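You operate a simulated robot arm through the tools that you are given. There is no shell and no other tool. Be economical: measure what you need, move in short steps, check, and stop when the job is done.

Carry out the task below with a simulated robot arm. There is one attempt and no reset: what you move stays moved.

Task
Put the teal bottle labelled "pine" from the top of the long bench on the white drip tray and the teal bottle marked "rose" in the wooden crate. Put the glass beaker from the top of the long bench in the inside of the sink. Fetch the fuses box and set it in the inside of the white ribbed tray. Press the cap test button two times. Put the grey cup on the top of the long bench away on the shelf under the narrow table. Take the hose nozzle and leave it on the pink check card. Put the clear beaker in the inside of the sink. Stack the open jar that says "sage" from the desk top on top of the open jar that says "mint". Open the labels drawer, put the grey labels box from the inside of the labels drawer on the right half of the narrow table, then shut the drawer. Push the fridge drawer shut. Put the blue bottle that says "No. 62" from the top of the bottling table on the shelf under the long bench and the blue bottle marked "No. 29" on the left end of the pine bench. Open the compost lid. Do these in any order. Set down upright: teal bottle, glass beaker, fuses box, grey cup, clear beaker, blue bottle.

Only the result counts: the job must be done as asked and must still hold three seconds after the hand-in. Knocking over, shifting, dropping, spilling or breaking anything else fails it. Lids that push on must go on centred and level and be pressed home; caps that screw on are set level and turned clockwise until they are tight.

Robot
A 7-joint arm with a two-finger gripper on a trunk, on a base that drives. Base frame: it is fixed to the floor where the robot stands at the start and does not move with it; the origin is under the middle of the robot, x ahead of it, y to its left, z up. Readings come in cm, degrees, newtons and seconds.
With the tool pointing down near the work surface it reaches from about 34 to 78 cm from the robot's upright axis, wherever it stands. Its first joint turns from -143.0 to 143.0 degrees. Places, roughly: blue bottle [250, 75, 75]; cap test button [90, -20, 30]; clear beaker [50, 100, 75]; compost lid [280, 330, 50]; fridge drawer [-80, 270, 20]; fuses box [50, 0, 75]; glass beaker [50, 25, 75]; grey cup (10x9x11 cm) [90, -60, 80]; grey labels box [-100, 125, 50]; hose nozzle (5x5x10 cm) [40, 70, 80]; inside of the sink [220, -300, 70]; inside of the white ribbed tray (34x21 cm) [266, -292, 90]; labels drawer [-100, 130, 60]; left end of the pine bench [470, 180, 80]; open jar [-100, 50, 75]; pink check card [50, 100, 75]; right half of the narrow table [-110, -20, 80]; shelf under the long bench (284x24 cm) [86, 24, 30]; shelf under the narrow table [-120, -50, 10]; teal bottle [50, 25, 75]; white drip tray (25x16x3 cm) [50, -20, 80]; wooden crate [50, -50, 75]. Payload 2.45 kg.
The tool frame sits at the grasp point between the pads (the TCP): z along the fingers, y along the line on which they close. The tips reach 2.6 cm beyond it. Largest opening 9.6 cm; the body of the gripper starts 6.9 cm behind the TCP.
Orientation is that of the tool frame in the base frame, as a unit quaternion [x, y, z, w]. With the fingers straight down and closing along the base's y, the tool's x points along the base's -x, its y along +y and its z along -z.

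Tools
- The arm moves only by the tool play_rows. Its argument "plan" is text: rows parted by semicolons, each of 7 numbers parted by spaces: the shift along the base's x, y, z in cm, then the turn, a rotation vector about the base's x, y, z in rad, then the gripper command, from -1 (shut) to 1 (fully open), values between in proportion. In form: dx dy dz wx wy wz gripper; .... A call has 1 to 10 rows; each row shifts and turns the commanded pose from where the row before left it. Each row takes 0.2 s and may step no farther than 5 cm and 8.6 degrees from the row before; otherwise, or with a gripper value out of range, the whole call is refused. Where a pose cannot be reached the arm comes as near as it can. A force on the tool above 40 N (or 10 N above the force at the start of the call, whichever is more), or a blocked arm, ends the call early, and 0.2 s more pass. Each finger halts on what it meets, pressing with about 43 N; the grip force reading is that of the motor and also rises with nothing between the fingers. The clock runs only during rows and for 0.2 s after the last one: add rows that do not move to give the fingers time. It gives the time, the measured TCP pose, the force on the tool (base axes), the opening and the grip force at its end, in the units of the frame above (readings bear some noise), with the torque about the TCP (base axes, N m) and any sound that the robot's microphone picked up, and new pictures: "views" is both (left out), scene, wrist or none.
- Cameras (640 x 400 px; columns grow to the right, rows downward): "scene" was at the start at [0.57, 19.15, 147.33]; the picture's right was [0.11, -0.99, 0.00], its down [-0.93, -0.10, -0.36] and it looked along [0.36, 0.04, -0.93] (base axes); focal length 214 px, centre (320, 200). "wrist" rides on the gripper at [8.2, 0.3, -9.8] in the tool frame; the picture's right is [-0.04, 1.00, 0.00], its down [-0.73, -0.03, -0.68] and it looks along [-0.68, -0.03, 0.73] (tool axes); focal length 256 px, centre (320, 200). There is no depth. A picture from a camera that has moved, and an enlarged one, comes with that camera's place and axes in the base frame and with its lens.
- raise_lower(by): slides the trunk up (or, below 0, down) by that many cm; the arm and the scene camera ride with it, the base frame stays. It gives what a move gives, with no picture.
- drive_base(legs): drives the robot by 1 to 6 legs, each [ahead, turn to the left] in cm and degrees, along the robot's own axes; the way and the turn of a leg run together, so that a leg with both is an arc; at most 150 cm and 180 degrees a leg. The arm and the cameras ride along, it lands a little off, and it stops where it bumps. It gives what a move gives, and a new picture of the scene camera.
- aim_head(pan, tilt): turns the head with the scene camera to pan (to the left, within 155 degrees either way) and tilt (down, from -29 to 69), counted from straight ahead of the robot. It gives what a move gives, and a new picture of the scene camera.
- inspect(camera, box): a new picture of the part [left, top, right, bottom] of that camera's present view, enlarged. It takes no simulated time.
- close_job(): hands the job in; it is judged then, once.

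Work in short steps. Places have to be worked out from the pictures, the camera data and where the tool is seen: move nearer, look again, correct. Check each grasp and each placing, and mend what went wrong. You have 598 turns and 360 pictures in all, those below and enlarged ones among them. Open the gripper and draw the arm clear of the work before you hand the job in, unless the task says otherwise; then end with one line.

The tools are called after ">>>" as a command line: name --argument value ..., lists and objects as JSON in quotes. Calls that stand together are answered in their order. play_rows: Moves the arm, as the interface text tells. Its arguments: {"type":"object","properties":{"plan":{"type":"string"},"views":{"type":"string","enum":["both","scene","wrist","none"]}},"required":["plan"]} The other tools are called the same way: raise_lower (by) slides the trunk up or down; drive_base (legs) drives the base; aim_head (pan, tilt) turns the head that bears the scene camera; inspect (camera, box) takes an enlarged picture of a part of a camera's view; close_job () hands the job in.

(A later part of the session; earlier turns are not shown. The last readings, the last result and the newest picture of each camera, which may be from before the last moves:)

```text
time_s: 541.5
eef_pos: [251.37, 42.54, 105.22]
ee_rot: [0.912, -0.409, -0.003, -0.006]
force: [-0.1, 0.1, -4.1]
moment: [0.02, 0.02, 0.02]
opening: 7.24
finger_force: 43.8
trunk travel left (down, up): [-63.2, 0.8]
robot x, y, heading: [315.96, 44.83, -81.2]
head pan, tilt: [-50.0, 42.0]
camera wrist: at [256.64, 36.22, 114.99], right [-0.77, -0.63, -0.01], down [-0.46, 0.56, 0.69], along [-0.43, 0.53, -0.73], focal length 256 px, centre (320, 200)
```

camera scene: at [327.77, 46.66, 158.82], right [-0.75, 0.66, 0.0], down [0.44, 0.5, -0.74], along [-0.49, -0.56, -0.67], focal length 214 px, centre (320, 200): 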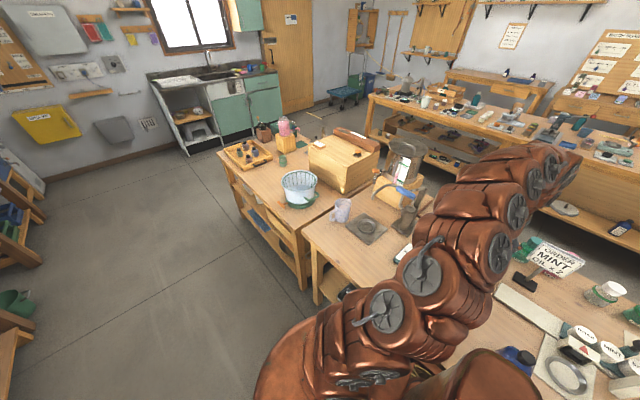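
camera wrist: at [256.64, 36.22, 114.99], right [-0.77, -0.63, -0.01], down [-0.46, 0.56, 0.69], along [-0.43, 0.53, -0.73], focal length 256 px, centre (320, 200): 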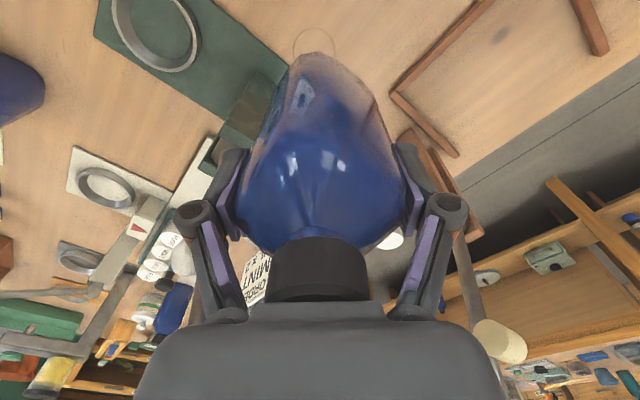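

Gripped (7.24). I retract away from the levers, lift a bit more, and swing clockwise.

>>> play_rows --plan "3 -1.5 2 0 0 0 -1;4 -1.5 2 0 0 0 -1;4 0 2 0 0 0 -1;4 1 1 0 0 0 -1;4 1 0 0 0 0 -1;3 1 0 0 0 0 -1;0 0 0 0 0 0 -1" --views "wrist"

```text
time_s: 543.1
eef_pos: [273.32, 42.54, 112.22]
ee_rot: [0.912, -0.409, -0.005, -0.006]
force: [0.4, -0.7, -4.0]
moment: [0.0, 0.01, 0.01]
opening: 7.23
finger_force: 42.8
trunk travel left (down, up): [-63.2, 0.8]
robot x, y, heading: [316.11, 45.25, -81.0]
head pan, tilt: [-50.0, 42.0]
camera wrist: at [278.56, 36.15, 122.0], right [-0.77, -0.63, -0.01], down [-0.46, 0.56, 0.69], along [-0.43, 0.53, -0.73], focal length 256 px, centre (320, 200)
```

wrist: 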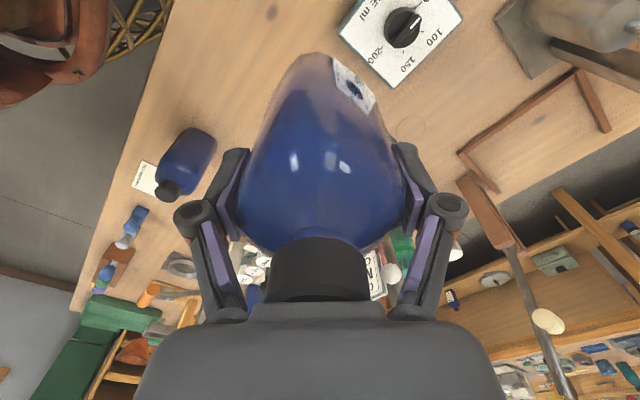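

>>> drive_base --legs '[[0, -180], [0, -25], [110, 0]]'

>>> aim_head --pan -45 --tilt 35

```text
time_s: 557.3
eef_pos: [384.23, 136.5, 112.22]
ee_rot: [0.59, 0.808, -0.006, 0.003]
force: [-1.2, -0.8, -4.7]
moment: [-0.02, 0.02, -0.02]
opening: 7.24
finger_force: 42.8
trunk travel left (down, up): [-63.2, 0.8]
robot x, y, heading: [344.33, 151.7, 74.6]
head pan, tilt: [-50.0, 42.0]
camera scene: at [333.06, 155.38, 158.83], right [0.42, -0.91, 0.0], down [-0.61, -0.28, -0.74], along [0.67, 0.31, -0.67], focal length 214 px, centre (320, 200)
```

scene: 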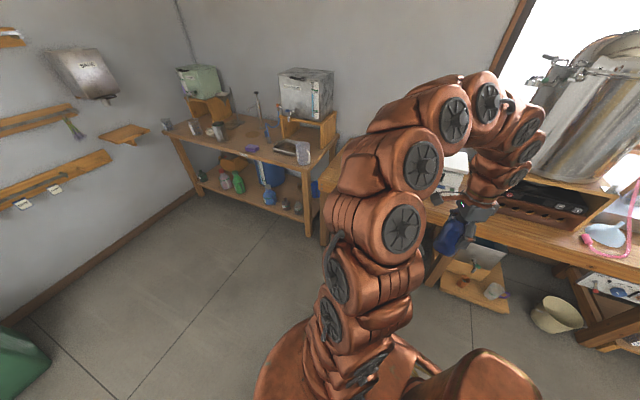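

```text
time_s: 558.0
eef_pos: [384.23, 136.48, 112.3]
ee_rot: [0.59, 0.807, -0.006, 0.004]
force: [0.6, -0.2, -4.1]
moment: [-0.04, -0.01, 0.05]
opening: 7.26
finger_force: 42.6
trunk travel left (down, up): [-63.2, 0.8]
robot x, y, heading: [344.5, 151.61, 75.0]
head pan, tilt: [-45.0, 35.0]
camera scene: at [333.11, 156.26, 159.87], right [0.5, -0.87, 0.0], down [-0.5, -0.29, -0.82], along [0.71, 0.41, -0.57], focal length 214 px, centre (320, 200)
```

scene: 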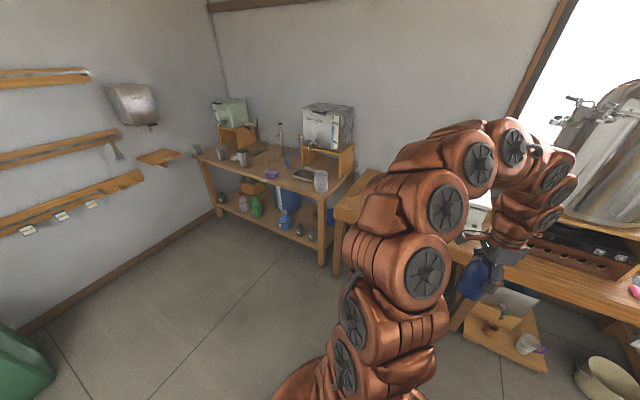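

The pine bench's front-left corner is ≈(425, 197). I drive to about (383, 185) with the bench on my right.

>>> drive_base --legs '[[0, -34], [50, 0], [0, 49]]'

>>> play_rows --plan "3 0 0 0 0 0 -1;0 0 0 0 0 0 -1" --views "wrist"

```text
time_s: 564.8
eef_pos: [424.53, 180.16, 112.18]
ee_rot: [0.477, 0.879, -0.006, 0.003]
force: [0.1, -0.4, -3.7]
moment: [-0.02, -0.01, 0.01]
opening: 7.26
finger_force: 42.8
trunk travel left (down, up): [-63.2, 0.8]
robot x, y, heading: [381.5, 184.59, 90.2]
head pan, tilt: [-45.0, 35.0]
camera scene: at [370.01, 185.66, 159.88], right [0.71, -0.71, 0.0], down [-0.4, -0.41, -0.82], along [0.58, 0.58, -0.57], focal length 214 px, centre (320, 200)
```

scene: 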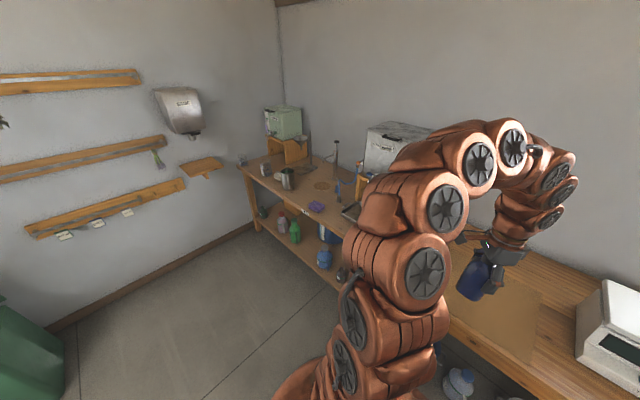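

```text
time_s: 565.4
eef_pos: [427.53, 180.04, 112.27]
ee_rot: [0.477, 0.879, -0.007, 0.003]
force: [1.0, 0.1, -3.5]
moment: [-0.06, -0.04, 0.02]
opening: 7.25
finger_force: 42.9
trunk travel left (down, up): [-63.2, 0.8]
robot x, y, heading: [381.89, 184.17, 90.0]
head pan, tilt: [-45.0, 35.0]
camera wrist: at [423.44, 187.27, 121.99], right [0.86, 0.51, -0.01], down [0.37, -0.62, 0.69], along [0.35, -0.59, -0.73], focal length 256 px, centre (320, 200)
```

wrist: 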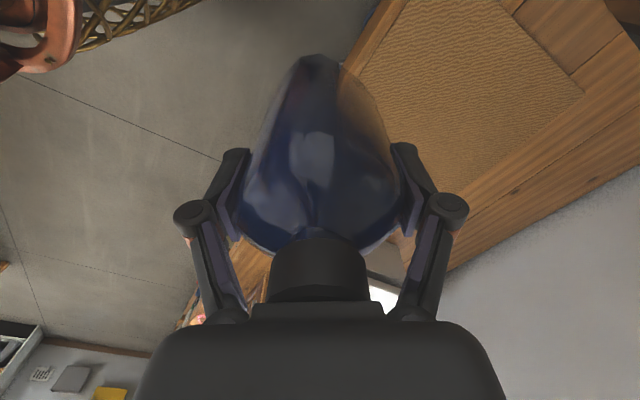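

A mat covers the bench's left end (≈x 432–475, y 165–197). I move the bottle over it (≈448, 181), lowering.

>>> play_rows --plan "4 0 -2 0 0 0 -1;4 0 -2 0 0 0 -1;4 0 -3 0 0 0 -1;4 0.5 -3 0 0 0 -1;4 0.5 -3 0 0 0 -1;0 0 0 0 0 0 -1" --views "both"

```text
refused: row 4 steps farther than a row can; nothing moved
```

>>> play_rows --plan "4 0 -2 0 0 0 -1;4 0 -2 0 0 0 -1;4 0 -2.8 0 0 0 -1;4 0.3 -2.8 0 0 0 -1;4 0.3 -2.8 0 0 0 -1;0 0 0 0 0 0 -1" --views "both"

```text
time_s: 566.8
eef_pos: [447.62, 180.67, 99.9]
ee_rot: [0.478, 0.879, -0.006, 0.004]
force: [-0.1, -0.4, -4.7]
moment: [-0.03, -0.01, 0.02]
opening: 7.26
finger_force: 43.0
trunk travel left (down, up): [-63.2, 0.8]
robot x, y, heading: [382.08, 184.03, 90.3]
head pan, tilt: [-45.0, 35.0]
camera scene: at [370.08, 185.65, 159.88], right [0.71, -0.71, 0.0], down [-0.41, -0.41, -0.82], along [0.58, 0.58, -0.57], focal length 214 px, centre (320, 200)
camera wrist: at [443.35, 187.91, 109.64], right [0.86, 0.51, -0.01], down [0.37, -0.62, 0.69], along [0.35, -0.59, -0.73], focal length 256 px, centre (320, 200)
```

scene: 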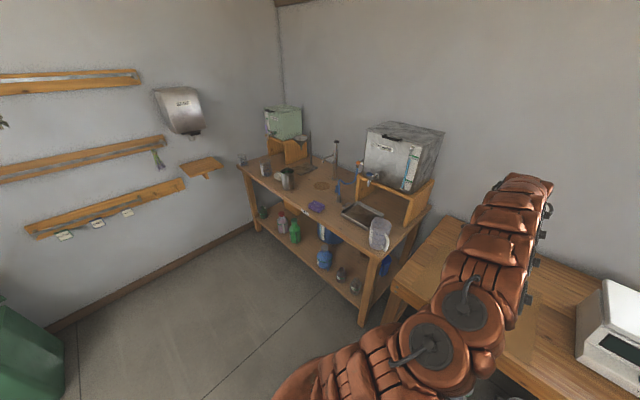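
wrist: 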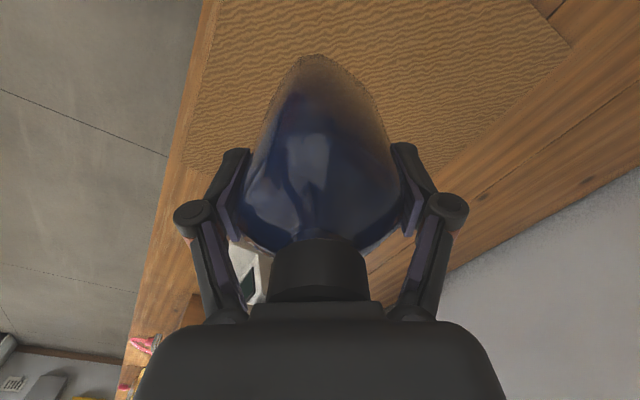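

Over the mat. Lower to contact.

>>> play_rows --plan "0 0 -4 0 0 0 -1;0 0 -4 0 0 0 -1;0 0 -1.5 0 0 0 -1;0 0 -0.5 0 0 0 -1;0 0 -0.5 0 0 0 -1;0 0 0 0 0 0 -1" --views "none"

```text
time_s: 568.2
eef_pos: [447.46, 180.74, 89.34]
ee_rot: [0.476, 0.879, -0.004, 0.003]
force: [0.4, -0.8, -4.2]
moment: [-0.01, 0.02, 0.03]
opening: 7.27
finger_force: 42.6
trunk travel left (down, up): [-63.2, 0.8]
robot x, y, heading: [381.97, 184.48, 90.0]
head pan, tilt: [-45.0, 35.0]
```

>>> play_rows --plan "0 0 -0.4 0 0 0 -1;0 0 -0.4 0 0 0 -1;0 0 -0.4 0 0 0 -1;0 0 0 0 0 0 -1" --views "none"

```text
time_s: 569.2
eef_pos: [447.23, 181.11, 88.35]
ee_rot: [0.478, 0.879, -0.004, 0.002]
force: [-0.2, 0.2, -3.4]
moment: [-0.02, 0.02, 0.0]
opening: 7.26
finger_force: 42.9
out of reach, approached as far as the arm can: row 1
trunk travel left (down, up): [-63.2, 0.8]
robot x, y, heading: [382.0, 183.97, 89.9]
head pan, tilt: [-45.0, 35.0]
```

>>> play_rows --plan "0 0 -0.3 0 0 0 -1;0 0 -0.3 0 0 0 -1;0 0 -0.3 0 0 0 -1;0 0 0 0 0 0 -1" --views "wrist"

```text
time_s: 570.2
eef_pos: [447.23, 181.28, 87.58]
ee_rot: [0.477, 0.879, -0.006, 0.004]
force: [-0.4, 0.1, -4.3]
moment: [-0.04, -0.01, -0.01]
opening: 7.23
finger_force: 43.3
out of reach, approached as far as the arm can: row 3
trunk travel left (down, up): [-63.2, 0.8]
robot x, y, heading: [382.0, 184.09, 90.1]
head pan, tilt: [-45.0, 35.0]
camera wrist: at [442.95, 188.53, 97.25], right [0.86, 0.51, -0.01], down [0.37, -0.62, 0.69], along [0.35, -0.59, -0.73], focal length 256 px, centre (320, 200)
```

wrist: 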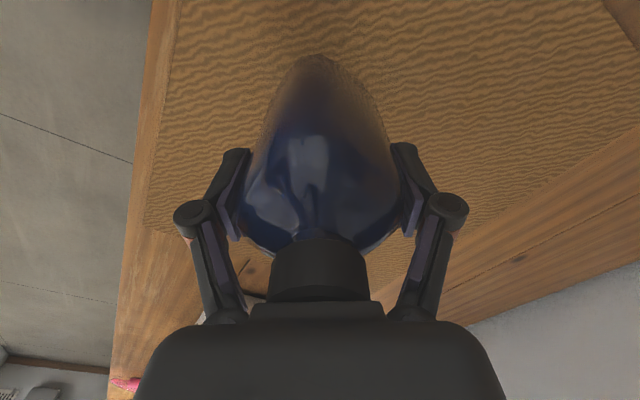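

Still no contact; I lower with the trunk in small amounts.

>>> raise_lower --by -1

>>> raise_lower --by -0.6

>>> raise_lower --by -0.6

```text
time_s: 570.8
eef_pos: [447.21, 181.38, 86.55]
ee_rot: [0.477, 0.879, -0.005, 0.005]
force: [-0.1, -0.1, -3.3]
moment: [-0.03, -0.02, 0.0]
opening: 7.24
finger_force: 43.2
trunk travel left (down, up): [-62.2, 1.8]
robot x, y, heading: [382.32, 184.39, 90.1]
head pan, tilt: [-45.0, 35.0]
```

```text
time_s: 571.3
eef_pos: [447.18, 181.24, 86.01]
ee_rot: [0.477, 0.879, -0.005, 0.004]
force: [0.0, -0.8, -4.5]
moment: [-0.05, 0.0, 0.01]
opening: 7.24
finger_force: 43.6
trunk travel left (down, up): [-61.6, 2.4]
robot x, y, heading: [382.05, 184.23, 89.8]
head pan, tilt: [-45.0, 35.0]
```

```text
time_s: 571.9
eef_pos: [447.15, 181.25, 85.34]
ee_rot: [0.477, 0.879, -0.005, 0.005]
force: [0.0, -0.7, -4.0]
moment: [-0.01, -0.02, 0.02]
opening: 7.23
finger_force: 42.8
trunk travel left (down, up): [-61.0, 3.0]
robot x, y, heading: [382.02, 183.9, 89.8]
head pan, tilt: [-45.0, 35.0]
```

>>> raise_lower --by -0.7

>>> raise_lower --by -0.6

>>> raise_lower --by -0.6

```text
time_s: 572.4
eef_pos: [447.16, 181.21, 84.65]
ee_rot: [0.477, 0.879, -0.005, 0.004]
force: [1.2, -0.2, -4.2]
moment: [-0.03, 0.01, 0.02]
opening: 7.26
finger_force: 43.2
trunk travel left (down, up): [-60.3, 3.7]
robot x, y, heading: [381.72, 184.52, 90.3]
head pan, tilt: [-45.0, 35.0]
```

```text
time_s: 573.0
eef_pos: [447.23, 181.38, 84.16]
ee_rot: [0.477, 0.879, -0.005, 0.005]
force: [-2.7, 1.4, 15.4]
moment: [0.36, 0.6, 0.01]
opening: 7.26
finger_force: 42.1
trunk travel left (down, up): [-59.7, 4.3]
robot x, y, heading: [381.92, 184.24, 90.2]
head pan, tilt: [-45.0, 35.0]
```

```text
time_s: 573.4
eef_pos: [447.32, 181.35, 83.91]
ee_rot: [0.477, 0.879, -0.005, 0.007]
force: [-3.3, 0.6, 12.3]
moment: [0.06, 0.65, 0.0]
opening: 7.23
finger_force: 42.9
trunk travel left (down, up): [-59.3, 4.7]
robot x, y, heading: [382.11, 183.99, 90.3]
head pan, tilt: [-45.0, 35.0]
stopped: the force on the tool passed its limit at 45 N (the readings are from after the stop); the commanded pose is now the measured one
```

Contact. Release and rise.

>>> play_rows --plan "0 0 0.3 0 0 0 -1;0 0 0 0 0 0 -0.1;0 0 0 0 0 0 0.4;0 0 0 0 0 0 1;0 0 0 0 0 0 1;0 0 3 0 0 0 1;0 0 4.5 0 0 0 1;0 0 4.5 0 0 0 1;0 0 4.5 0 0 0 1" --views "wrist"

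```text
time_s: 575.4
eef_pos: [447.18, 181.31, 100.58]
ee_rot: [0.477, 0.879, -0.005, 0.005]
force: [0.5, 0.3, 0.1]
moment: [-0.03, 0.0, -0.01]
opening: 9.61
finger_force: 0.1
trunk travel left (down, up): [-59.3, 4.7]
robot x, y, heading: [382.24, 184.0, 89.8]
head pan, tilt: [-45.0, 35.0]
camera wrist: at [442.99, 188.56, 110.42], right [0.86, 0.51, 0.0], down [0.37, -0.62, 0.69], along [0.35, -0.59, -0.72], focal length 256 px, centre (320, 200)
```

wrist: 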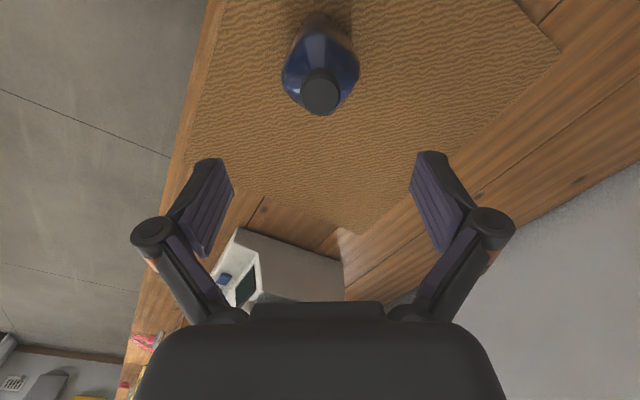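

No. 29 stands on the mat. I retract, turn and drive south around the tables toward the grey cup.

>>> play_rows --plan "-3 0 3 0 0 0 0;-4 0 2.5 0 0 0 0;-4.5 0 2 0 0 0 0;-4.5 0 1 0 0 0 0;-4.5 0 1 0 0 0 0;0 0 0 0 0 0 0" --views "none"

>>> drive_base --legs '[[0, 180], [150, 0], [150, 0], [45, 0], [0, -90]]'

```text
time_s: 576.8
eef_pos: [426.84, 181.37, 110.22]
ee_rot: [0.478, 0.879, -0.005, 0.007]
force: [-0.1, 0.4, 0.5]
moment: [0.03, -0.01, -0.03]
opening: 4.82
finger_force: 0.1
trunk travel left (down, up): [-59.3, 4.7]
robot x, y, heading: [381.98, 183.71, 90.2]
head pan, tilt: [-45.0, 35.0]
```

```text
time_s: 604.7
eef_pos: [378.64, -114.57, 110.42]
ee_rot: [-0.272, 0.962, 0.001, 0.008]
force: [0.0, -0.4, -0.5]
moment: [0.0, -0.01, -0.01]
opening: 4.8
finger_force: 0.1
trunk travel left (down, up): [-59.3, 4.7]
robot x, y, heading: [374.49, -159.72, 178.5]
head pan, tilt: [-45.0, 35.0]
camera scene: at [373.09, -171.09, 156.01], right [0.72, 0.69, 0.0], down [0.4, -0.42, -0.82], along [-0.57, 0.59, -0.57], focal length 214 px, centre (320, 200)
```

scene: 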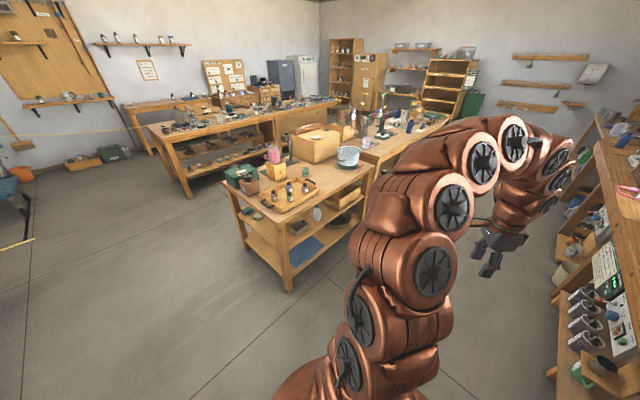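

Path west is clear. I drive west, turn to face −y with the bench on my right, and reverse to the cup.

>>> drive_base --legs '[[150, 0], [60, 0], [0, 90], [-100, 0]]'

>>> play_rows --plan "0 0 0 0 0 -0.142 1;0 0 0 0 0 -0.142 1;0 0 0 0 0 -0.142 1;0 0 0 0 0 -0.142 1;0 0 0 0 0 -0.142 1;0 0 0 0 0 -0.142 1;0 0 0 0 0 -0.142 1;0 0 0 0 0 -0.142 1;0 0 0 0 0 -0.142 1;0 0 0 0 0 -0.142 1" --views "none"

```text
time_s: 623.8
eef_pos: [120.15, -49.69, 110.15]
ee_rot: [0.875, -0.484, -0.005, -0.004]
force: [-0.3, 0.4, -0.3]
moment: [0.01, -0.02, 0.03]
opening: 4.82
finger_force: 0.0
trunk travel left (down, up): [-59.3, 4.7]
robot x, y, heading: [165.05, -53.21, -90.8]
head pan, tilt: [-45.0, 35.0]
camera scene: at [177.04, -54.41, 156.01], right [-0.7, 0.72, 0.0], down [0.41, 0.4, -0.82], along [-0.59, -0.57, -0.57], focal length 214 px, centre (320, 200)
```

scene: 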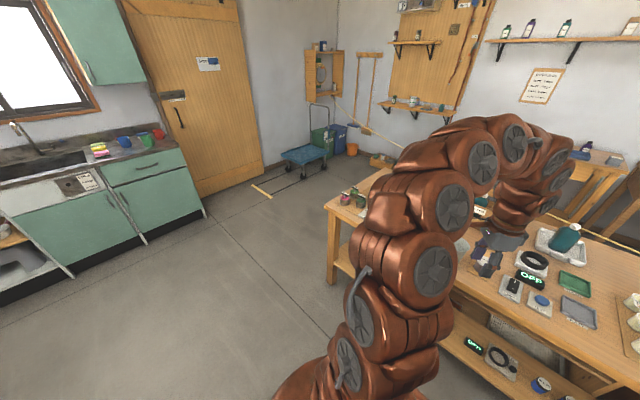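

```text
time_s: 626.0
eef_pos: [120.23, -49.83, 110.26]
ee_rot: [-0.346, 0.938, 0.002, 0.007]
force: [0.2, -0.2, -0.1]
moment: [0.01, -0.02, 0.03]
opening: 9.6
finger_force: 0.2
trunk travel left (down, up): [-59.3, 4.7]
robot x, y, heading: [165.0, -53.29, -90.8]
head pan, tilt: [-45.0, 35.0]
```

>>> play_rows --plan "-1 0 0 0 0 -0.141 1;-1 0 0 0 0 -0.141 1;-1 0 0 0 0 -0.141 1;-1 0 0 0 0 -0.141 1;-1 0 0 0 0 -0.141 1;0 0 -1 0 0.136 0 1;0 0 -1 0 0.136 0 1;0 0 -1 0 0.136 0 1;0 0 -1 0 0.136 0 1;0 0 -1 0 0.136 0 1" --views "none"

>>> play_rows --plan "0 0 -1 0 0.136 0 1;0 0 -1 0 0.136 0 1;0 0 -1 0 0.136 0 1;0 0 -1 0 0.136 0 1;0 0 0 0 0 0 1" --views "wrist"

```text
time_s: 628.2
eef_pos: [115.31, -49.49, 104.98]
ee_rot: [-0.002, 0.946, 0.002, -0.325]
force: [0.5, -0.2, 0.7]
moment: [0.03, 0.0, -0.01]
opening: 9.59
finger_force: 0.1
trunk travel left (down, up): [-59.3, 4.7]
robot x, y, heading: [165.22, -53.33, -90.6]
head pan, tilt: [-45.0, 35.0]
```

```text
time_s: 629.4
eef_pos: [110.05, -47.71, 105.46]
ee_rot: [-0.003, 0.863, -0.001, -0.505]
force: [0.4, 0.6, 0.3]
moment: [0.01, -0.01, 0.01]
opening: 9.62
finger_force: 0.1
out of reach, approached as far as the arm can: row 2, 3, 4
trunk travel left (down, up): [-59.3, 4.7]
robot x, y, heading: [164.9, -53.39, -90.9]
head pan, tilt: [-45.0, 35.0]
camera wrist: at [114.61, -47.21, 117.46], right [0.01, 1.0, -0.03], down [0.95, -0.02, -0.31], along [-0.31, -0.03, -0.95], focal length 256 px, centre (320, 200)
```

wrist: 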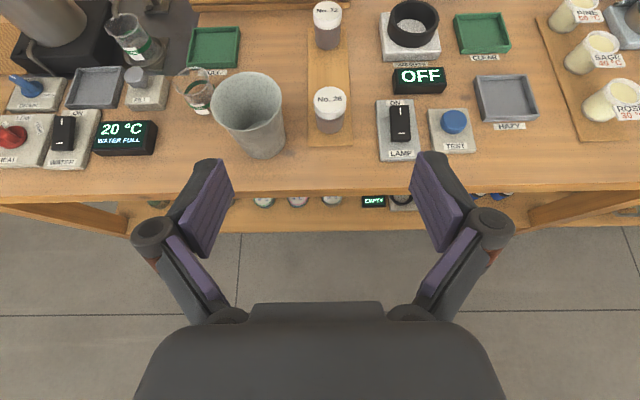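

The cup is ≈(92.3, −57.5), rim ~9 cm, base ~7 cm. I align y, lower with the trunk, opening ~8.8.

>>> play_rows --plan "0 -4.9 0 0 0 0 0.85;0 -4.8 0 0 0 0 0.85;0 0 0 0 0 0 0.85" --views "none"

>>> raise_lower --by -21.5

>>> play_rows --plan "0 0 0 0 0 0 0.85" --views "wrist"

```text
time_s: 630.2
eef_pos: [109.04, -57.28, 106.17]
ee_rot: [-0.003, 0.865, -0.001, -0.503]
force: [0.3, -0.8, -0.6]
moment: [-0.02, -0.02, -0.01]
opening: 8.89
finger_force: 0.1
out of reach, approached as far as the arm can: row 1
trunk travel left (down, up): [-59.3, 4.7]
robot x, y, heading: [164.97, -53.27, -90.8]
head pan, tilt: [-45.0, 35.0]
```

```text
time_s: 632.5
eef_pos: [109.06, -57.28, 84.55]
ee_rot: [-0.003, 0.864, 0.0, -0.503]
force: [-0.7, 0.3, 0.7]
moment: [0.01, -0.01, 0.0]
opening: 8.87
finger_force: 0.0
trunk travel left (down, up): [-37.8, 26.2]
robot x, y, heading: [165.17, -53.2, -90.9]
head pan, tilt: [-45.0, 35.0]
```

```text
time_s: 632.9
eef_pos: [109.0, -57.27, 84.54]
ee_rot: [-0.004, 0.864, -0.001, -0.503]
force: [0.0, 0.3, 0.3]
moment: [0.02, 0.0, -0.03]
opening: 8.9
finger_force: 0.0
trunk travel left (down, up): [-37.8, 26.2]
robot x, y, heading: [164.99, -53.34, -90.8]
head pan, tilt: [-45.0, 35.0]
camera wrist: at [113.53, -56.84, 96.62], right [0.01, 1.0, -0.03], down [0.95, -0.02, -0.3], along [-0.3, -0.03, -0.95], focal length 256 px, centre (320, 200)
```

wrist: 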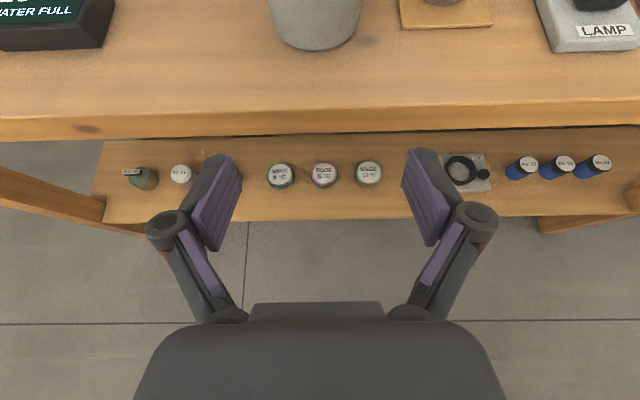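

Aligned (cup centre ≈(91.3, −57.6)). Advance until the cup is between the pads.

>>> play_rows --plan "-4 -0.2 -0.3 0 0 0 0.85;-4 0 -0.3 0 0 0 0.85;-4 0 -0.2 0 0 0 0.85;-3.8 0 0 0 0 0 0.85;0 0 0 0 0 0 0.85" --views "wrist"

```text
time_s: 634.1
eef_pos: [93.12, -57.48, 83.93]
ee_rot: [-0.004, 0.865, -0.001, -0.502]
force: [0.6, 0.2, -0.1]
moment: [0.01, 0.03, -0.03]
opening: 8.85
finger_force: 0.1
trunk travel left (down, up): [-37.8, 26.2]
robot x, y, heading: [165.33, -53.57, -90.6]
head pan, tilt: [-45.0, 35.0]
camera wrist: at [97.63, -57.13, 95.82], right [0.01, 1.0, -0.03], down [0.95, -0.02, -0.3], along [-0.3, -0.03, -0.95], focal length 256 px, centre (320, 200)
```

wrist: 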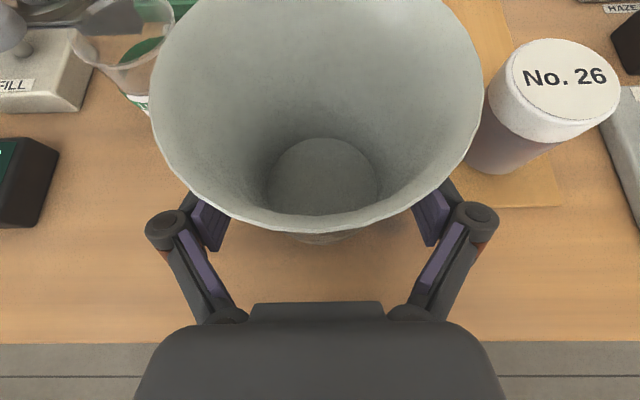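

Cup is between the fingers with the palm clear of the rim. Close.

>>> play_rows --plan "0 0 0 0 0 0 -1;0 0 0 0 0 0 -1;0 0 0 0 0 0 -1;0 0 0 0 0 0 -1" --views "none"

>>> raise_lower --by 10

>>> play_rows --plan "0 0 0 0 0 0 -1" --views "wrist"

```text
time_s: 635.1
eef_pos: [93.23, -57.67, 83.88]
ee_rot: [-0.003, 0.864, 0.0, -0.503]
force: [1.9, -1.5, 3.1]
moment: [-0.22, 0.02, 0.02]
opening: 7.67
finger_force: 42.8
trunk travel left (down, up): [-37.8, 26.2]
robot x, y, heading: [164.94, -53.42, -91.0]
head pan, tilt: [-45.0, 35.0]
```

```text
time_s: 636.4
eef_pos: [93.25, -57.52, 93.78]
ee_rot: [-0.003, 0.865, -0.001, -0.502]
force: [0.3, 0.2, -0.8]
moment: [0.0, 0.0, 0.0]
opening: 7.7
finger_force: 43.3
trunk travel left (down, up): [-47.8, 16.2]
robot x, y, heading: [164.89, -52.86, -90.7]
head pan, tilt: [-45.0, 35.0]
```

```text
time_s: 636.8
eef_pos: [93.04, -57.58, 93.89]
ee_rot: [-0.004, 0.865, 0.0, -0.502]
force: [0.3, -0.1, -1.1]
moment: [-0.01, -0.01, 0.02]
opening: 7.68
finger_force: 43.1
trunk travel left (down, up): [-47.8, 16.2]
robot x, y, heading: [165.08, -53.67, -90.7]
head pan, tilt: [-45.0, 35.0]
camera wrist: at [97.65, -57.11, 105.79], right [0.01, 1.0, -0.03], down [0.95, -0.02, -0.3], along [-0.3, -0.03, -0.95], focal length 256 px, centre (320, 200)
```

wrist: 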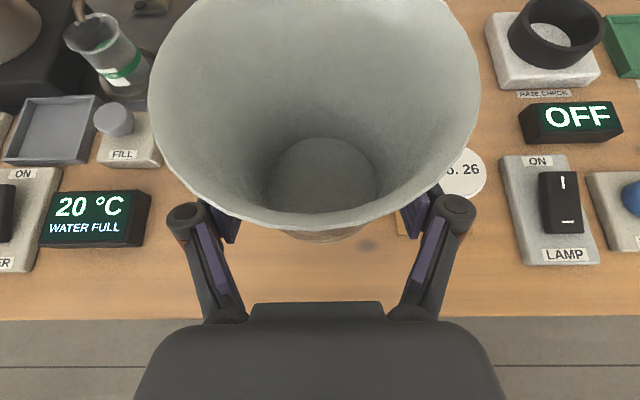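

Cup held. I lift, retract, and drive around the bench's −y end to the narrow table.

>>> raise_lower --by 14

>>> play_rows --plan "4 0 0 0 0 0 -1;4 0 0 0 0 0 -1;4 0 0 0 0 0 -1;3 0 0 0 0 0 -1;0 0 0 0 0 0 -1" --views "none"

>>> drive_base --legs '[[132, 0], [0, -90], [150, 0], [45, 0], [0, 90]]'

```text
time_s: 638.5
eef_pos: [93.17, -57.53, 107.84]
ee_rot: [-0.003, 0.865, 0.0, -0.503]
force: [-0.2, 0.8, -1.1]
moment: [-0.02, -0.03, -0.03]
opening: 7.65
finger_force: 43.4
trunk travel left (down, up): [-61.8, 2.2]
robot x, y, heading: [164.86, -53.24, -90.9]
head pan, tilt: [-45.0, 35.0]
```

```text
time_s: 639.7
eef_pos: [108.16, -57.26, 107.93]
ee_rot: [-0.003, 0.864, 0.0, -0.503]
force: [0.6, -0.3, -1.1]
moment: [0.0, -0.07, -0.02]
opening: 7.66
finger_force: 42.7
trunk travel left (down, up): [-61.8, 2.2]
robot x, y, heading: [164.99, -53.23, -91.0]
head pan, tilt: [-45.0, 35.0]
```

```text
time_s: 663.4
eef_pos: [-89.65, -184.08, 107.91]
ee_rot: [0.004, 0.865, 0.004, -0.503]
force: [0.1, -0.1, -1.8]
moment: [0.01, -0.03, 0.0]
opening: 7.56
finger_force: 43.1
trunk travel left (down, up): [-61.8, 2.2]
robot x, y, heading: [-32.5, -181.25, -91.9]
head pan, tilt: [-45.0, 35.0]
camera scene: at [-20.77, -182.3, 158.51], right [-0.68, 0.73, 0.0], down [0.42, 0.39, -0.82], along [-0.6, -0.56, -0.57], focal length 214 px, centre (320, 200)
```

scene: 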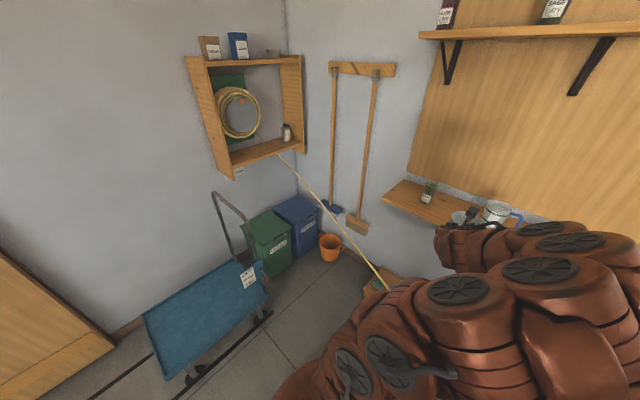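

I reverse alongside the narrow table and look at its lower shelf.

>>> drive_base --legs '[[-60, 2.2], [-65, 0]]'

>>> aim_head --pan -115 --tilt 48

```text
time_s: 670.0
eef_pos: [-89.29, -61.74, 108.01]
ee_rot: [-0.013, 0.864, -0.006, -0.503]
force: [0.2, 0.3, -0.9]
moment: [-0.01, -0.01, -0.02]
opening: 7.52
finger_force: 43.2
trunk travel left (down, up): [-61.8, 2.2]
robot x, y, heading: [-32.45, -56.48, -89.5]
head pan, tilt: [-45.0, 35.0]
camera scene: at [-20.51, -57.15, 158.51], right [-0.71, 0.7, 0.0], down [0.4, 0.41, -0.82], along [-0.57, -0.58, -0.57], focal length 214 px, centre (320, 200)
```

scene: 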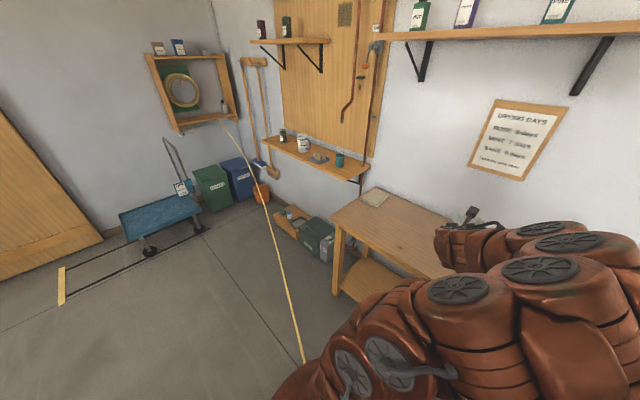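

```text
time_s: 671.4
eef_pos: [-89.27, -61.68, 108.07]
ee_rot: [-0.013, 0.865, -0.006, -0.501]
force: [0.3, 0.2, -1.1]
moment: [-0.01, -0.04, 0.03]
opening: 7.52
finger_force: 43.0
trunk travel left (down, up): [-61.8, 2.2]
robot x, y, heading: [-32.85, -56.18, -89.7]
head pan, tilt: [-115.0, 48.0]
camera scene: at [-21.5, -47.6, 156.61], right [0.41, 0.91, 0.0], down [0.68, -0.31, -0.67], along [-0.61, 0.28, -0.74], focal length 214 px, centre (320, 200)
```

scene: 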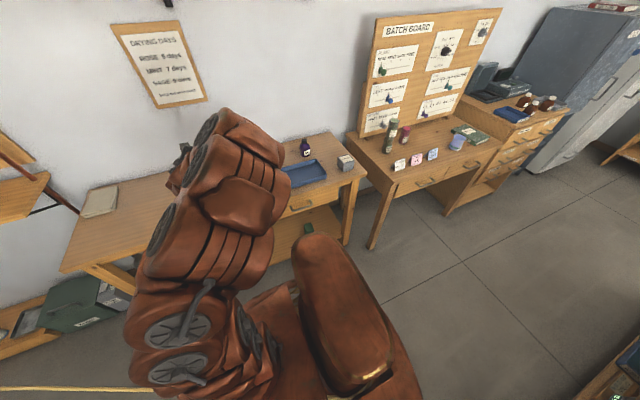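

The left part of the shelf (y −110…−50) is free. I shift the base slightly away and forward, then lower the trunk.

>>> drive_base --legs '[[0, 30], [17, 0], [0, -30]]'

>>> raise_lower --by -40

>>> raise_lower --by -20

>>> play_rows --plan "0 0 0 0 0 0 -1" --views "wrist"

```text
time_s: 675.8
eef_pos: [-80.79, -76.11, 107.94]
ee_rot: [-0.012, 0.865, -0.006, -0.502]
force: [0.0, -0.3, -0.8]
moment: [0.0, -0.03, 0.01]
opening: 7.52
finger_force: 42.9
trunk travel left (down, up): [-61.8, 2.2]
robot x, y, heading: [-23.87, -70.83, -89.5]
head pan, tilt: [-115.0, 48.0]
camera scene: at [-12.95, -62.14, 156.61], right [0.42, 0.91, 0.0], down [0.68, -0.31, -0.67], along [-0.61, 0.28, -0.74], focal length 214 px, centre (320, 200)
```

scene: 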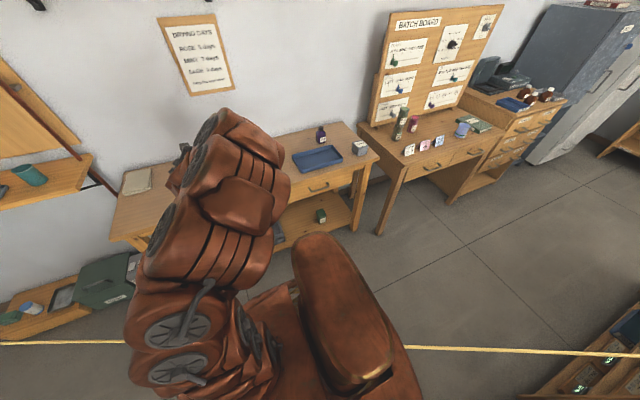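

```text
time_s: 679.6
eef_pos: [-80.73, -75.62, 67.74]
ee_rot: [-0.05, 0.865, 0.031, -0.499]
force: [0.1, -0.6, -0.3]
moment: [0.02, 0.0, 0.01]
opening: 7.51
finger_force: 43.2
trunk travel left (down, up): [-21.8, 42.2]
robot x, y, heading: [-24.24, -70.86, -89.9]
head pan, tilt: [-115.0, 48.0]
```

```text
time_s: 681.8
eef_pos: [-80.8, -76.05, 46.95]
ee_rot: [-0.077, 0.865, 0.055, -0.492]
force: [1.6, 0.2, -1.6]
moment: [-0.01, -0.04, -0.01]
opening: 7.52
finger_force: 43.1
trunk travel left (down, up): [-1.8, 62.2]
robot x, y, heading: [-23.91, -71.07, -89.6]
head pan, tilt: [-115.0, 48.0]
```

```text
time_s: 682.2
eef_pos: [-80.84, -76.29, 46.92]
ee_rot: [-0.078, 0.865, 0.054, -0.493]
force: [0.3, 0.2, -0.4]
moment: [0.01, -0.02, -0.03]
opening: 7.5
finger_force: 42.7
trunk travel left (down, up): [-1.8, 62.2]
robot x, y, heading: [-23.99, -70.89, -90.0]
head pan, tilt: [-115.0, 48.0]
camera wrist: at [-76.48, -77.44, 58.99], right [-0.06, 0.99, 0.14], down [0.95, 0.1, -0.28], along [-0.29, 0.11, -0.95], focal length 256 px, centre (320, 200)
```

wrist: 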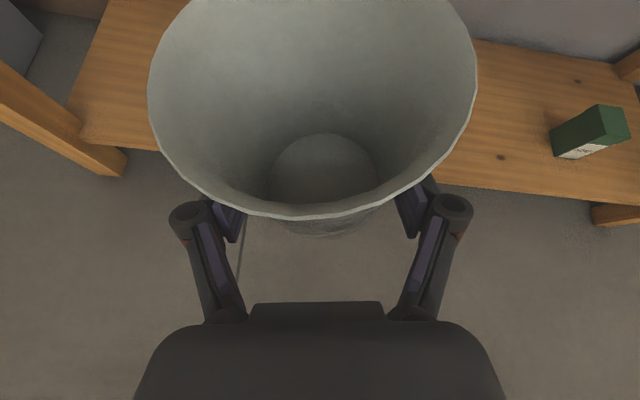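

The grey tray is behind the cup (y −78…−44), so I choose the gap between tray and green box (y≈−33). I reverse 43 cm and correct the roll.

>>> raise_lower --by 10

>>> drive_base --legs '[[-43, 0]]'

>>> play_rows --plan "0 0 0 -0.07 0 0 -1;0 0 0 -0.07 0 0 -1;0 0 0 0 0 0 -1" --views "wrist"

```text
time_s: 683.7
eef_pos: [-80.4, -81.18, 53.26]
ee_rot: [-0.084, 0.862, 0.0, -0.5]
force: [0.1, 0.9, -2.5]
moment: [-0.01, -0.02, 0.04]
opening: 7.51
finger_force: 42.7
trunk travel left (down, up): [-7.2, 56.8]
robot x, y, heading: [-23.87, -71.15, -89.6]
head pan, tilt: [-115.0, 48.0]
stopped: the arm was blocked; the commanded pose is now the measured one
```

```text
time_s: 686.4
eef_pos: [-80.55, -38.3, 53.02]
ee_rot: [-0.084, 0.862, 0.002, -0.5]
force: [-0.8, -0.6, -0.6]
moment: [0.0, 0.0, -0.01]
opening: 7.5
finger_force: 42.9
trunk travel left (down, up): [-7.2, 56.8]
robot x, y, heading: [-24.28, -28.06, -89.8]
head pan, tilt: [-115.0, 48.0]
camera scene: at [-13.09, -19.53, 102.07], right [0.42, 0.91, 0.0], down [0.67, -0.31, -0.67], along [-0.61, 0.28, -0.74], focal length 214 px, centre (320, 200)
```

scene: 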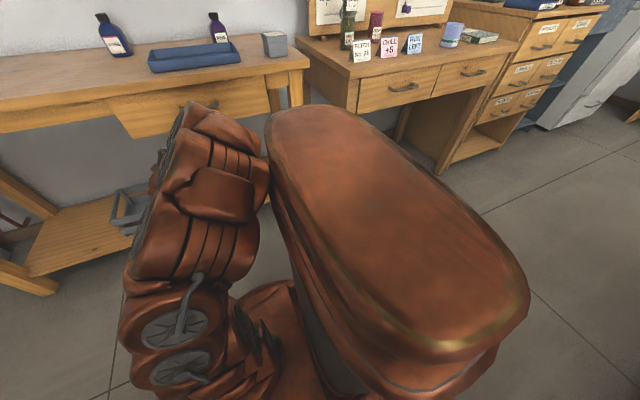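

```text
time_s: 686.9
eef_pos: [-80.32, -36.02, 51.56]
ee_rot: [-0.208, 0.844, 0.1, -0.483]
force: [0.0, 0.3, -1.3]
moment: [-0.02, 0.0, -0.01]
opening: 7.53
finger_force: 42.9
out of reach, approached as far as the arm can: row 2
trunk travel left (down, up): [-7.2, 56.8]
robot x, y, heading: [-24.24, -28.28, -89.4]
head pan, tilt: [-115.0, 48.0]
stopped in row 2: the arm was blocked; the commanded pose is now the measured one
camera wrist: at [-75.61, -38.97, 63.08], right [-0.23, 0.91, 0.34], down [0.92, 0.32, -0.23], along [-0.32, 0.26, -0.91], focal length 256 px, centre (320, 200)
```

wrist: 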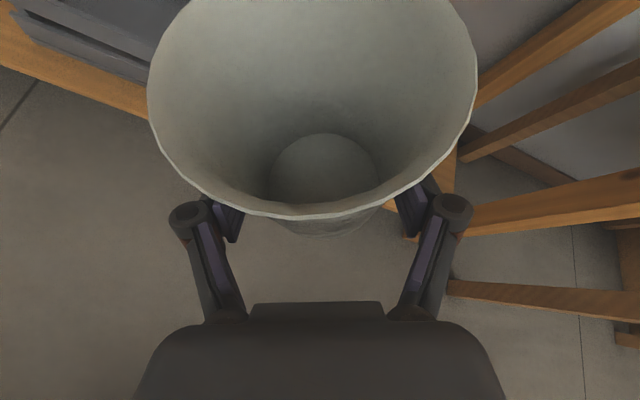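

The arm is cramped at this short reach with the trunk low. I move the base away from the table so the arm can work more extended.

>>> drive_base --legs '[[0, 30], [30, 0], [0, -30], [-26, 0]]'

>>> play_rows --plan "-3 0 0 0.05 0 0 -1;-3 0 0 0.1 0 0.03 -1;-3 0 0 0.1 0 0.03 -1;-3 0 0 0.1 0 0.03 -1;0 0 0 0.08 0 0 -1;0 0 0 0 0 0 -1" --views "wrist"

```text
time_s: 693.4
eef_pos: [-65.52, -35.81, 51.6]
ee_rot: [-0.206, 0.845, 0.099, -0.483]
force: [-0.4, -0.3, -1.4]
moment: [0.0, -0.06, -0.01]
opening: 7.53
finger_force: 42.9
trunk travel left (down, up): [-7.2, 56.8]
robot x, y, heading: [-9.31, -27.89, -89.8]
head pan, tilt: [-115.0, 48.0]
camera scene: at [1.87, -19.44, 102.07], right [0.42, 0.91, 0.0], down [0.67, -0.31, -0.67], along [-0.61, 0.28, -0.74], focal length 214 px, centre (320, 200)
```

scene: 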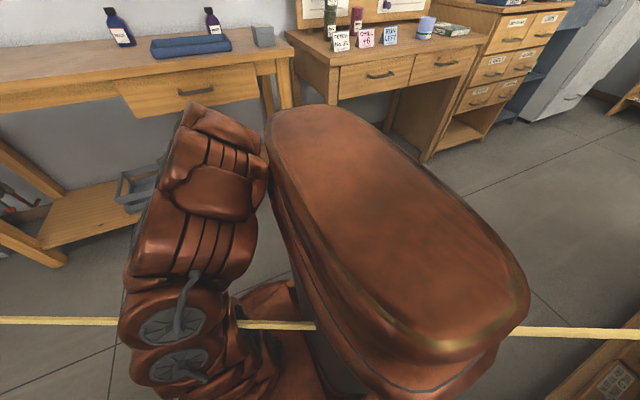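

```text
time_s: 694.8
eef_pos: [-77.47, -35.78, 51.79]
ee_rot: [-0.342, 0.795, 0.255, -0.431]
force: [-0.2, -0.8, -1.6]
moment: [0.0, -0.05, 0.01]
opening: 7.52
finger_force: 42.6
trunk travel left (down, up): [-7.2, 56.8]
robot x, y, heading: [-9.04, -28.02, -90.0]
head pan, tilt: [-115.0, 48.0]
camera wrist: at [-72.3, -42.84, 60.98], right [-0.31, 0.67, 0.68], down [0.88, 0.47, -0.06], along [-0.35, 0.58, -0.73], focal length 256 px, centre (320, 200)
```

wrist: 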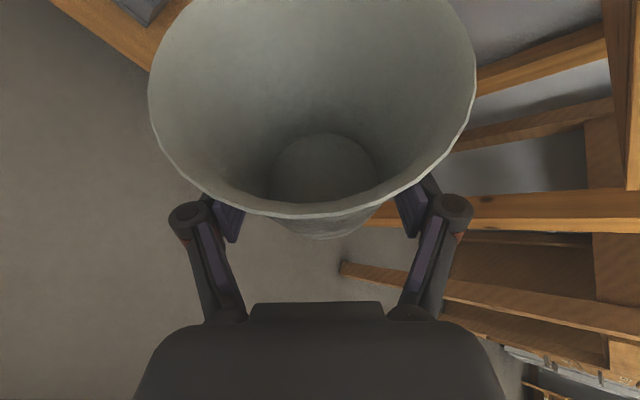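

Wrong roll direction; I compute the exact correction and apply it (now r is larger and free).

>>> play_rows --plan "0 0 0 -0.135 0.009 -0.058 -1;0 0 0 -0.135 0.009 -0.058 -1;0 0 0 -0.135 0.009 -0.058 -1;0 0 0 -0.135 0.009 -0.058 -1;0 0 0 -0.135 0.009 -0.058 -1;0 0 0 -0.135 0.009 -0.058 -1;0 0 0 0 0 0 -1" --views "none"

```text
time_s: 696.4
eef_pos: [-77.39, -35.85, 51.56]
ee_rot: [0.0, 0.865, -0.001, -0.501]
force: [-0.3, -0.1, -1.4]
moment: [0.0, 0.01, 0.02]
opening: 7.5
finger_force: 43.6
trunk travel left (down, up): [-7.2, 56.8]
robot x, y, heading: [-8.84, -27.94, -89.9]
head pan, tilt: [-115.0, 48.0]
```

Orientation is restored. Now lower with the arm and look.

>>> play_rows --plan "0 1 -4.5 0 0 0 -1;0 1 -4.5 0 0 0 -1;0 0.5 -4.5 0 0 0 -1;0 0 -4.5 0 0 0 -1;0 0 0 0 0 0 -1" --views "wrist"

```text
time_s: 697.6
eef_pos: [-81.99, -35.79, 42.42]
ee_rot: [0.003, 0.874, 0.005, -0.486]
force: [0.1, -0.1, -1.9]
moment: [0.04, -0.01, -0.03]
opening: 7.48
finger_force: 42.8
out of reach, approached as far as the arm can: row 2, 3, 4
trunk travel left (down, up): [-7.2, 56.8]
robot x, y, heading: [-9.1, -28.14, -89.9]
head pan, tilt: [-115.0, 48.0]
camera wrist: at [-78.0, -35.48, 54.54], right [0.03, 1.0, -0.03], down [0.96, -0.04, -0.27], along [-0.27, -0.02, -0.96], focal length 256 px, centre (320, 200)
```

wrist: 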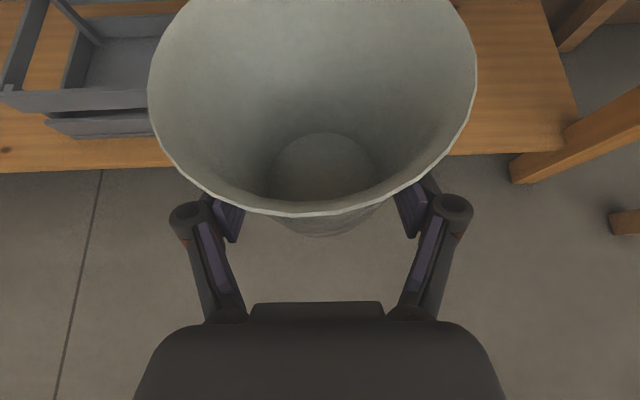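

I lower the trunk the remaining 7 cm, then move in under the table while lowering.

>>> raise_lower --by -7

>>> play_rows --plan "-3 1 -1 0 0 0 -1;-3.5 1 -1 0 0 0 -1;-3.5 0.8 -1 0 0 0 -1;-3.5 0 -1 0 0 0 -1;-3.5 0 -1 0 0 0 -1;0 0 0 0 0 0 -1" --views "wrist"

```text
time_s: 698.7
eef_pos: [-82.07, -35.75, 35.49]
ee_rot: [0.003, 0.873, 0.005, -0.487]
force: [0.5, 0.0, -1.7]
moment: [-0.03, -0.01, 0.02]
opening: 7.51
finger_force: 42.9
trunk travel left (down, up): [-0.2, 63.8]
robot x, y, heading: [-9.52, -27.72, -89.8]
head pan, tilt: [-115.0, 48.0]
```

```text
time_s: 700.1
eef_pos: [-98.98, -32.67, 30.35]
ee_rot: [0.005, 0.873, 0.006, -0.487]
force: [-0.5, 0.9, -1.8]
moment: [-0.03, -0.04, 0.07]
opening: 7.5
finger_force: 43.7
trunk travel left (down, up): [-0.2, 63.8]
robot x, y, heading: [-8.94, -27.97, -89.8]
head pan, tilt: [-115.0, 48.0]
camera wrist: at [-94.96, -32.48, 42.52], right [0.03, 1.0, -0.03], down [0.96, -0.04, -0.27], along [-0.27, -0.02, -0.96], focal length 256 px, centre (320, 200)
```

wrist: 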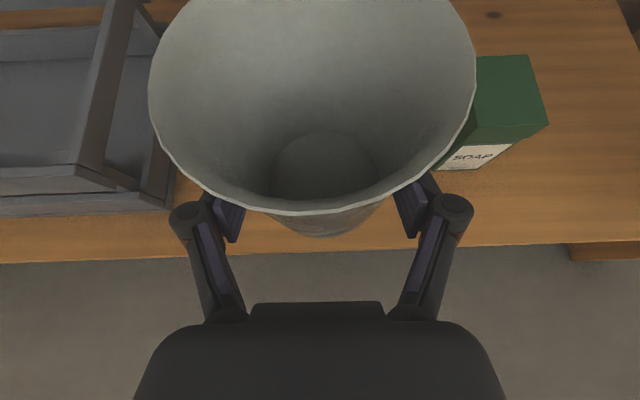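

Shelf edge x≈−97; I need the cup ~6 cm deeper, centred between tray (−50) and soap box (−20).

>>> play_rows --plan "-2 -0.6 -1 0 0 0 -1;-2 -0.6 -1 0 0 0 -1;-2 -0.5 -1 0 0 0 -1;0 0 -1 0 0 0 -1;0 0 0 0 0 0 -1" --views "wrist"

```text
time_s: 701.3
eef_pos: [-103.31, -34.77, 26.77]
ee_rot: [0.003, 0.873, 0.005, -0.487]
force: [0.4, 0.8, -0.4]
moment: [0.0, -0.04, -0.01]
opening: 7.52
finger_force: 43.1
out of reach, approached as far as the arm can: row 3
trunk travel left (down, up): [-0.2, 63.8]
robot x, y, heading: [-9.56, -28.19, -90.1]
head pan, tilt: [-115.0, 48.0]
camera wrist: at [-99.31, -34.53, 38.88], right [0.03, 1.0, -0.03], down [0.96, -0.04, -0.27], along [-0.27, -0.02, -0.96], focal length 256 px, centre (320, 200)
```

wrist: 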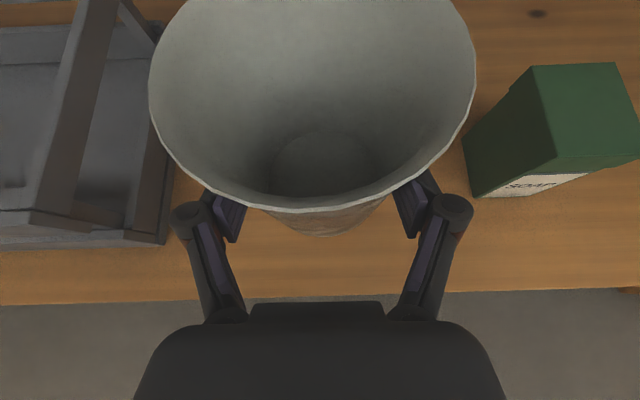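

Inside the edge by ~4 cm. Lower to contact.

>>> play_rows --plan "0.5 0 -2 0 0 0 -1;0 0 -1 0 0 0 -1;0 0 -0.6 0 0 0 -1;0 0 -0.5 0 0 0 -1;0 0 -0.4 0 0 0 -1;0 0 -0.4 0 0 0 -1;0 0 0 0 0 0 -1" --views "none"

```text
time_s: 702.9
eef_pos: [-102.96, -34.8, 21.87]
ee_rot: [0.003, 0.874, 0.005, -0.486]
force: [-0.4, 0.7, -1.0]
moment: [-0.01, -0.06, 0.04]
opening: 7.49
finger_force: 43.0
trunk travel left (down, up): [-0.2, 63.8]
robot x, y, heading: [-9.02, -28.31, -89.8]
head pan, tilt: [-115.0, 48.0]
```

>>> play_rows --plan "0 0 -0.4 0 0 0 -1;0 0 -0.4 0 0 0 -1;0 0 -0.4 0 0 0 -1;0 0 -0.4 0 0 0 -1;0 0 0 0 0 0 -1" --views "none"

```text
time_s: 704.1
eef_pos: [-102.83, -34.8, 20.34]
ee_rot: [0.003, 0.874, 0.006, -0.486]
force: [-0.8, 0.2, -1.9]
moment: [0.03, -0.02, 0.01]
opening: 7.51
finger_force: 43.3
trunk travel left (down, up): [-0.2, 63.8]
robot x, y, heading: [-9.32, -28.09, -89.7]
head pan, tilt: [-115.0, 48.0]
```

>>> play_rows --plan "0 0 -0.4 0 0 0 -1;0 0 -0.4 0 0 0 -1;0 0 -0.4 0 0 0 -1;0 0 -0.4 0 0 0 -1;0 0 0 0 0 0 -1" --views "wrist"

```text
time_s: 705.3
eef_pos: [-102.74, -34.9, 19.12]
ee_rot: [0.002, 0.873, 0.004, -0.487]
force: [0.2, 0.7, -1.5]
moment: [-0.02, -0.07, -0.02]
opening: 7.52
finger_force: 43.0
out of reach, approached as far as the arm can: row 2
trunk travel left (down, up): [-0.2, 63.8]
robot x, y, heading: [-9.35, -28.01, -89.8]
head pan, tilt: [-115.0, 48.0]
camera wrist: at [-98.67, -34.62, 31.28], right [0.03, 1.0, -0.03], down [0.96, -0.04, -0.27], along [-0.27, -0.02, -0.96], focal length 256 px, centre (320, 200)
```

wrist: 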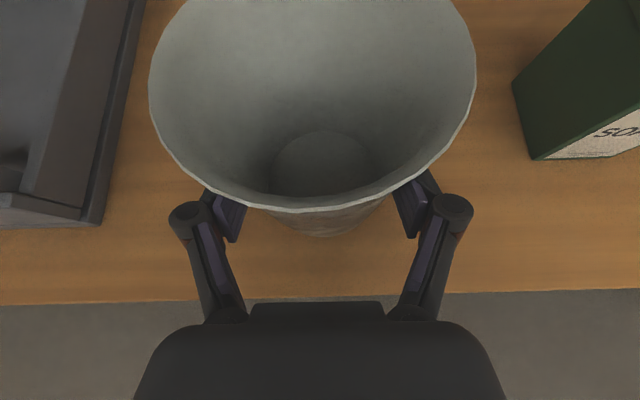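

Almost there; continue with tiny steps.

>>> play_rows --plan "0 0 -0.4 0 0 0 -1;0 0 -0.4 0 0 0 -1;0 0 -0.4 0 0 0 -1;0 0 -0.4 0 0 0 -1;0 0 0 0 0 0 -1" --views "none"

```text
time_s: 706.5
eef_pos: [-102.4, -35.0, 18.09]
ee_rot: [0.003, 0.874, 0.005, -0.487]
force: [0.3, -0.3, -0.3]
moment: [-0.02, -0.02, 0.01]
opening: 7.52
finger_force: 43.1
out of reach, approached as far as the arm can: row 2
trunk travel left (down, up): [-0.2, 63.8]
robot x, y, heading: [-9.26, -27.98, -89.8]
head pan, tilt: [-115.0, 48.0]
```

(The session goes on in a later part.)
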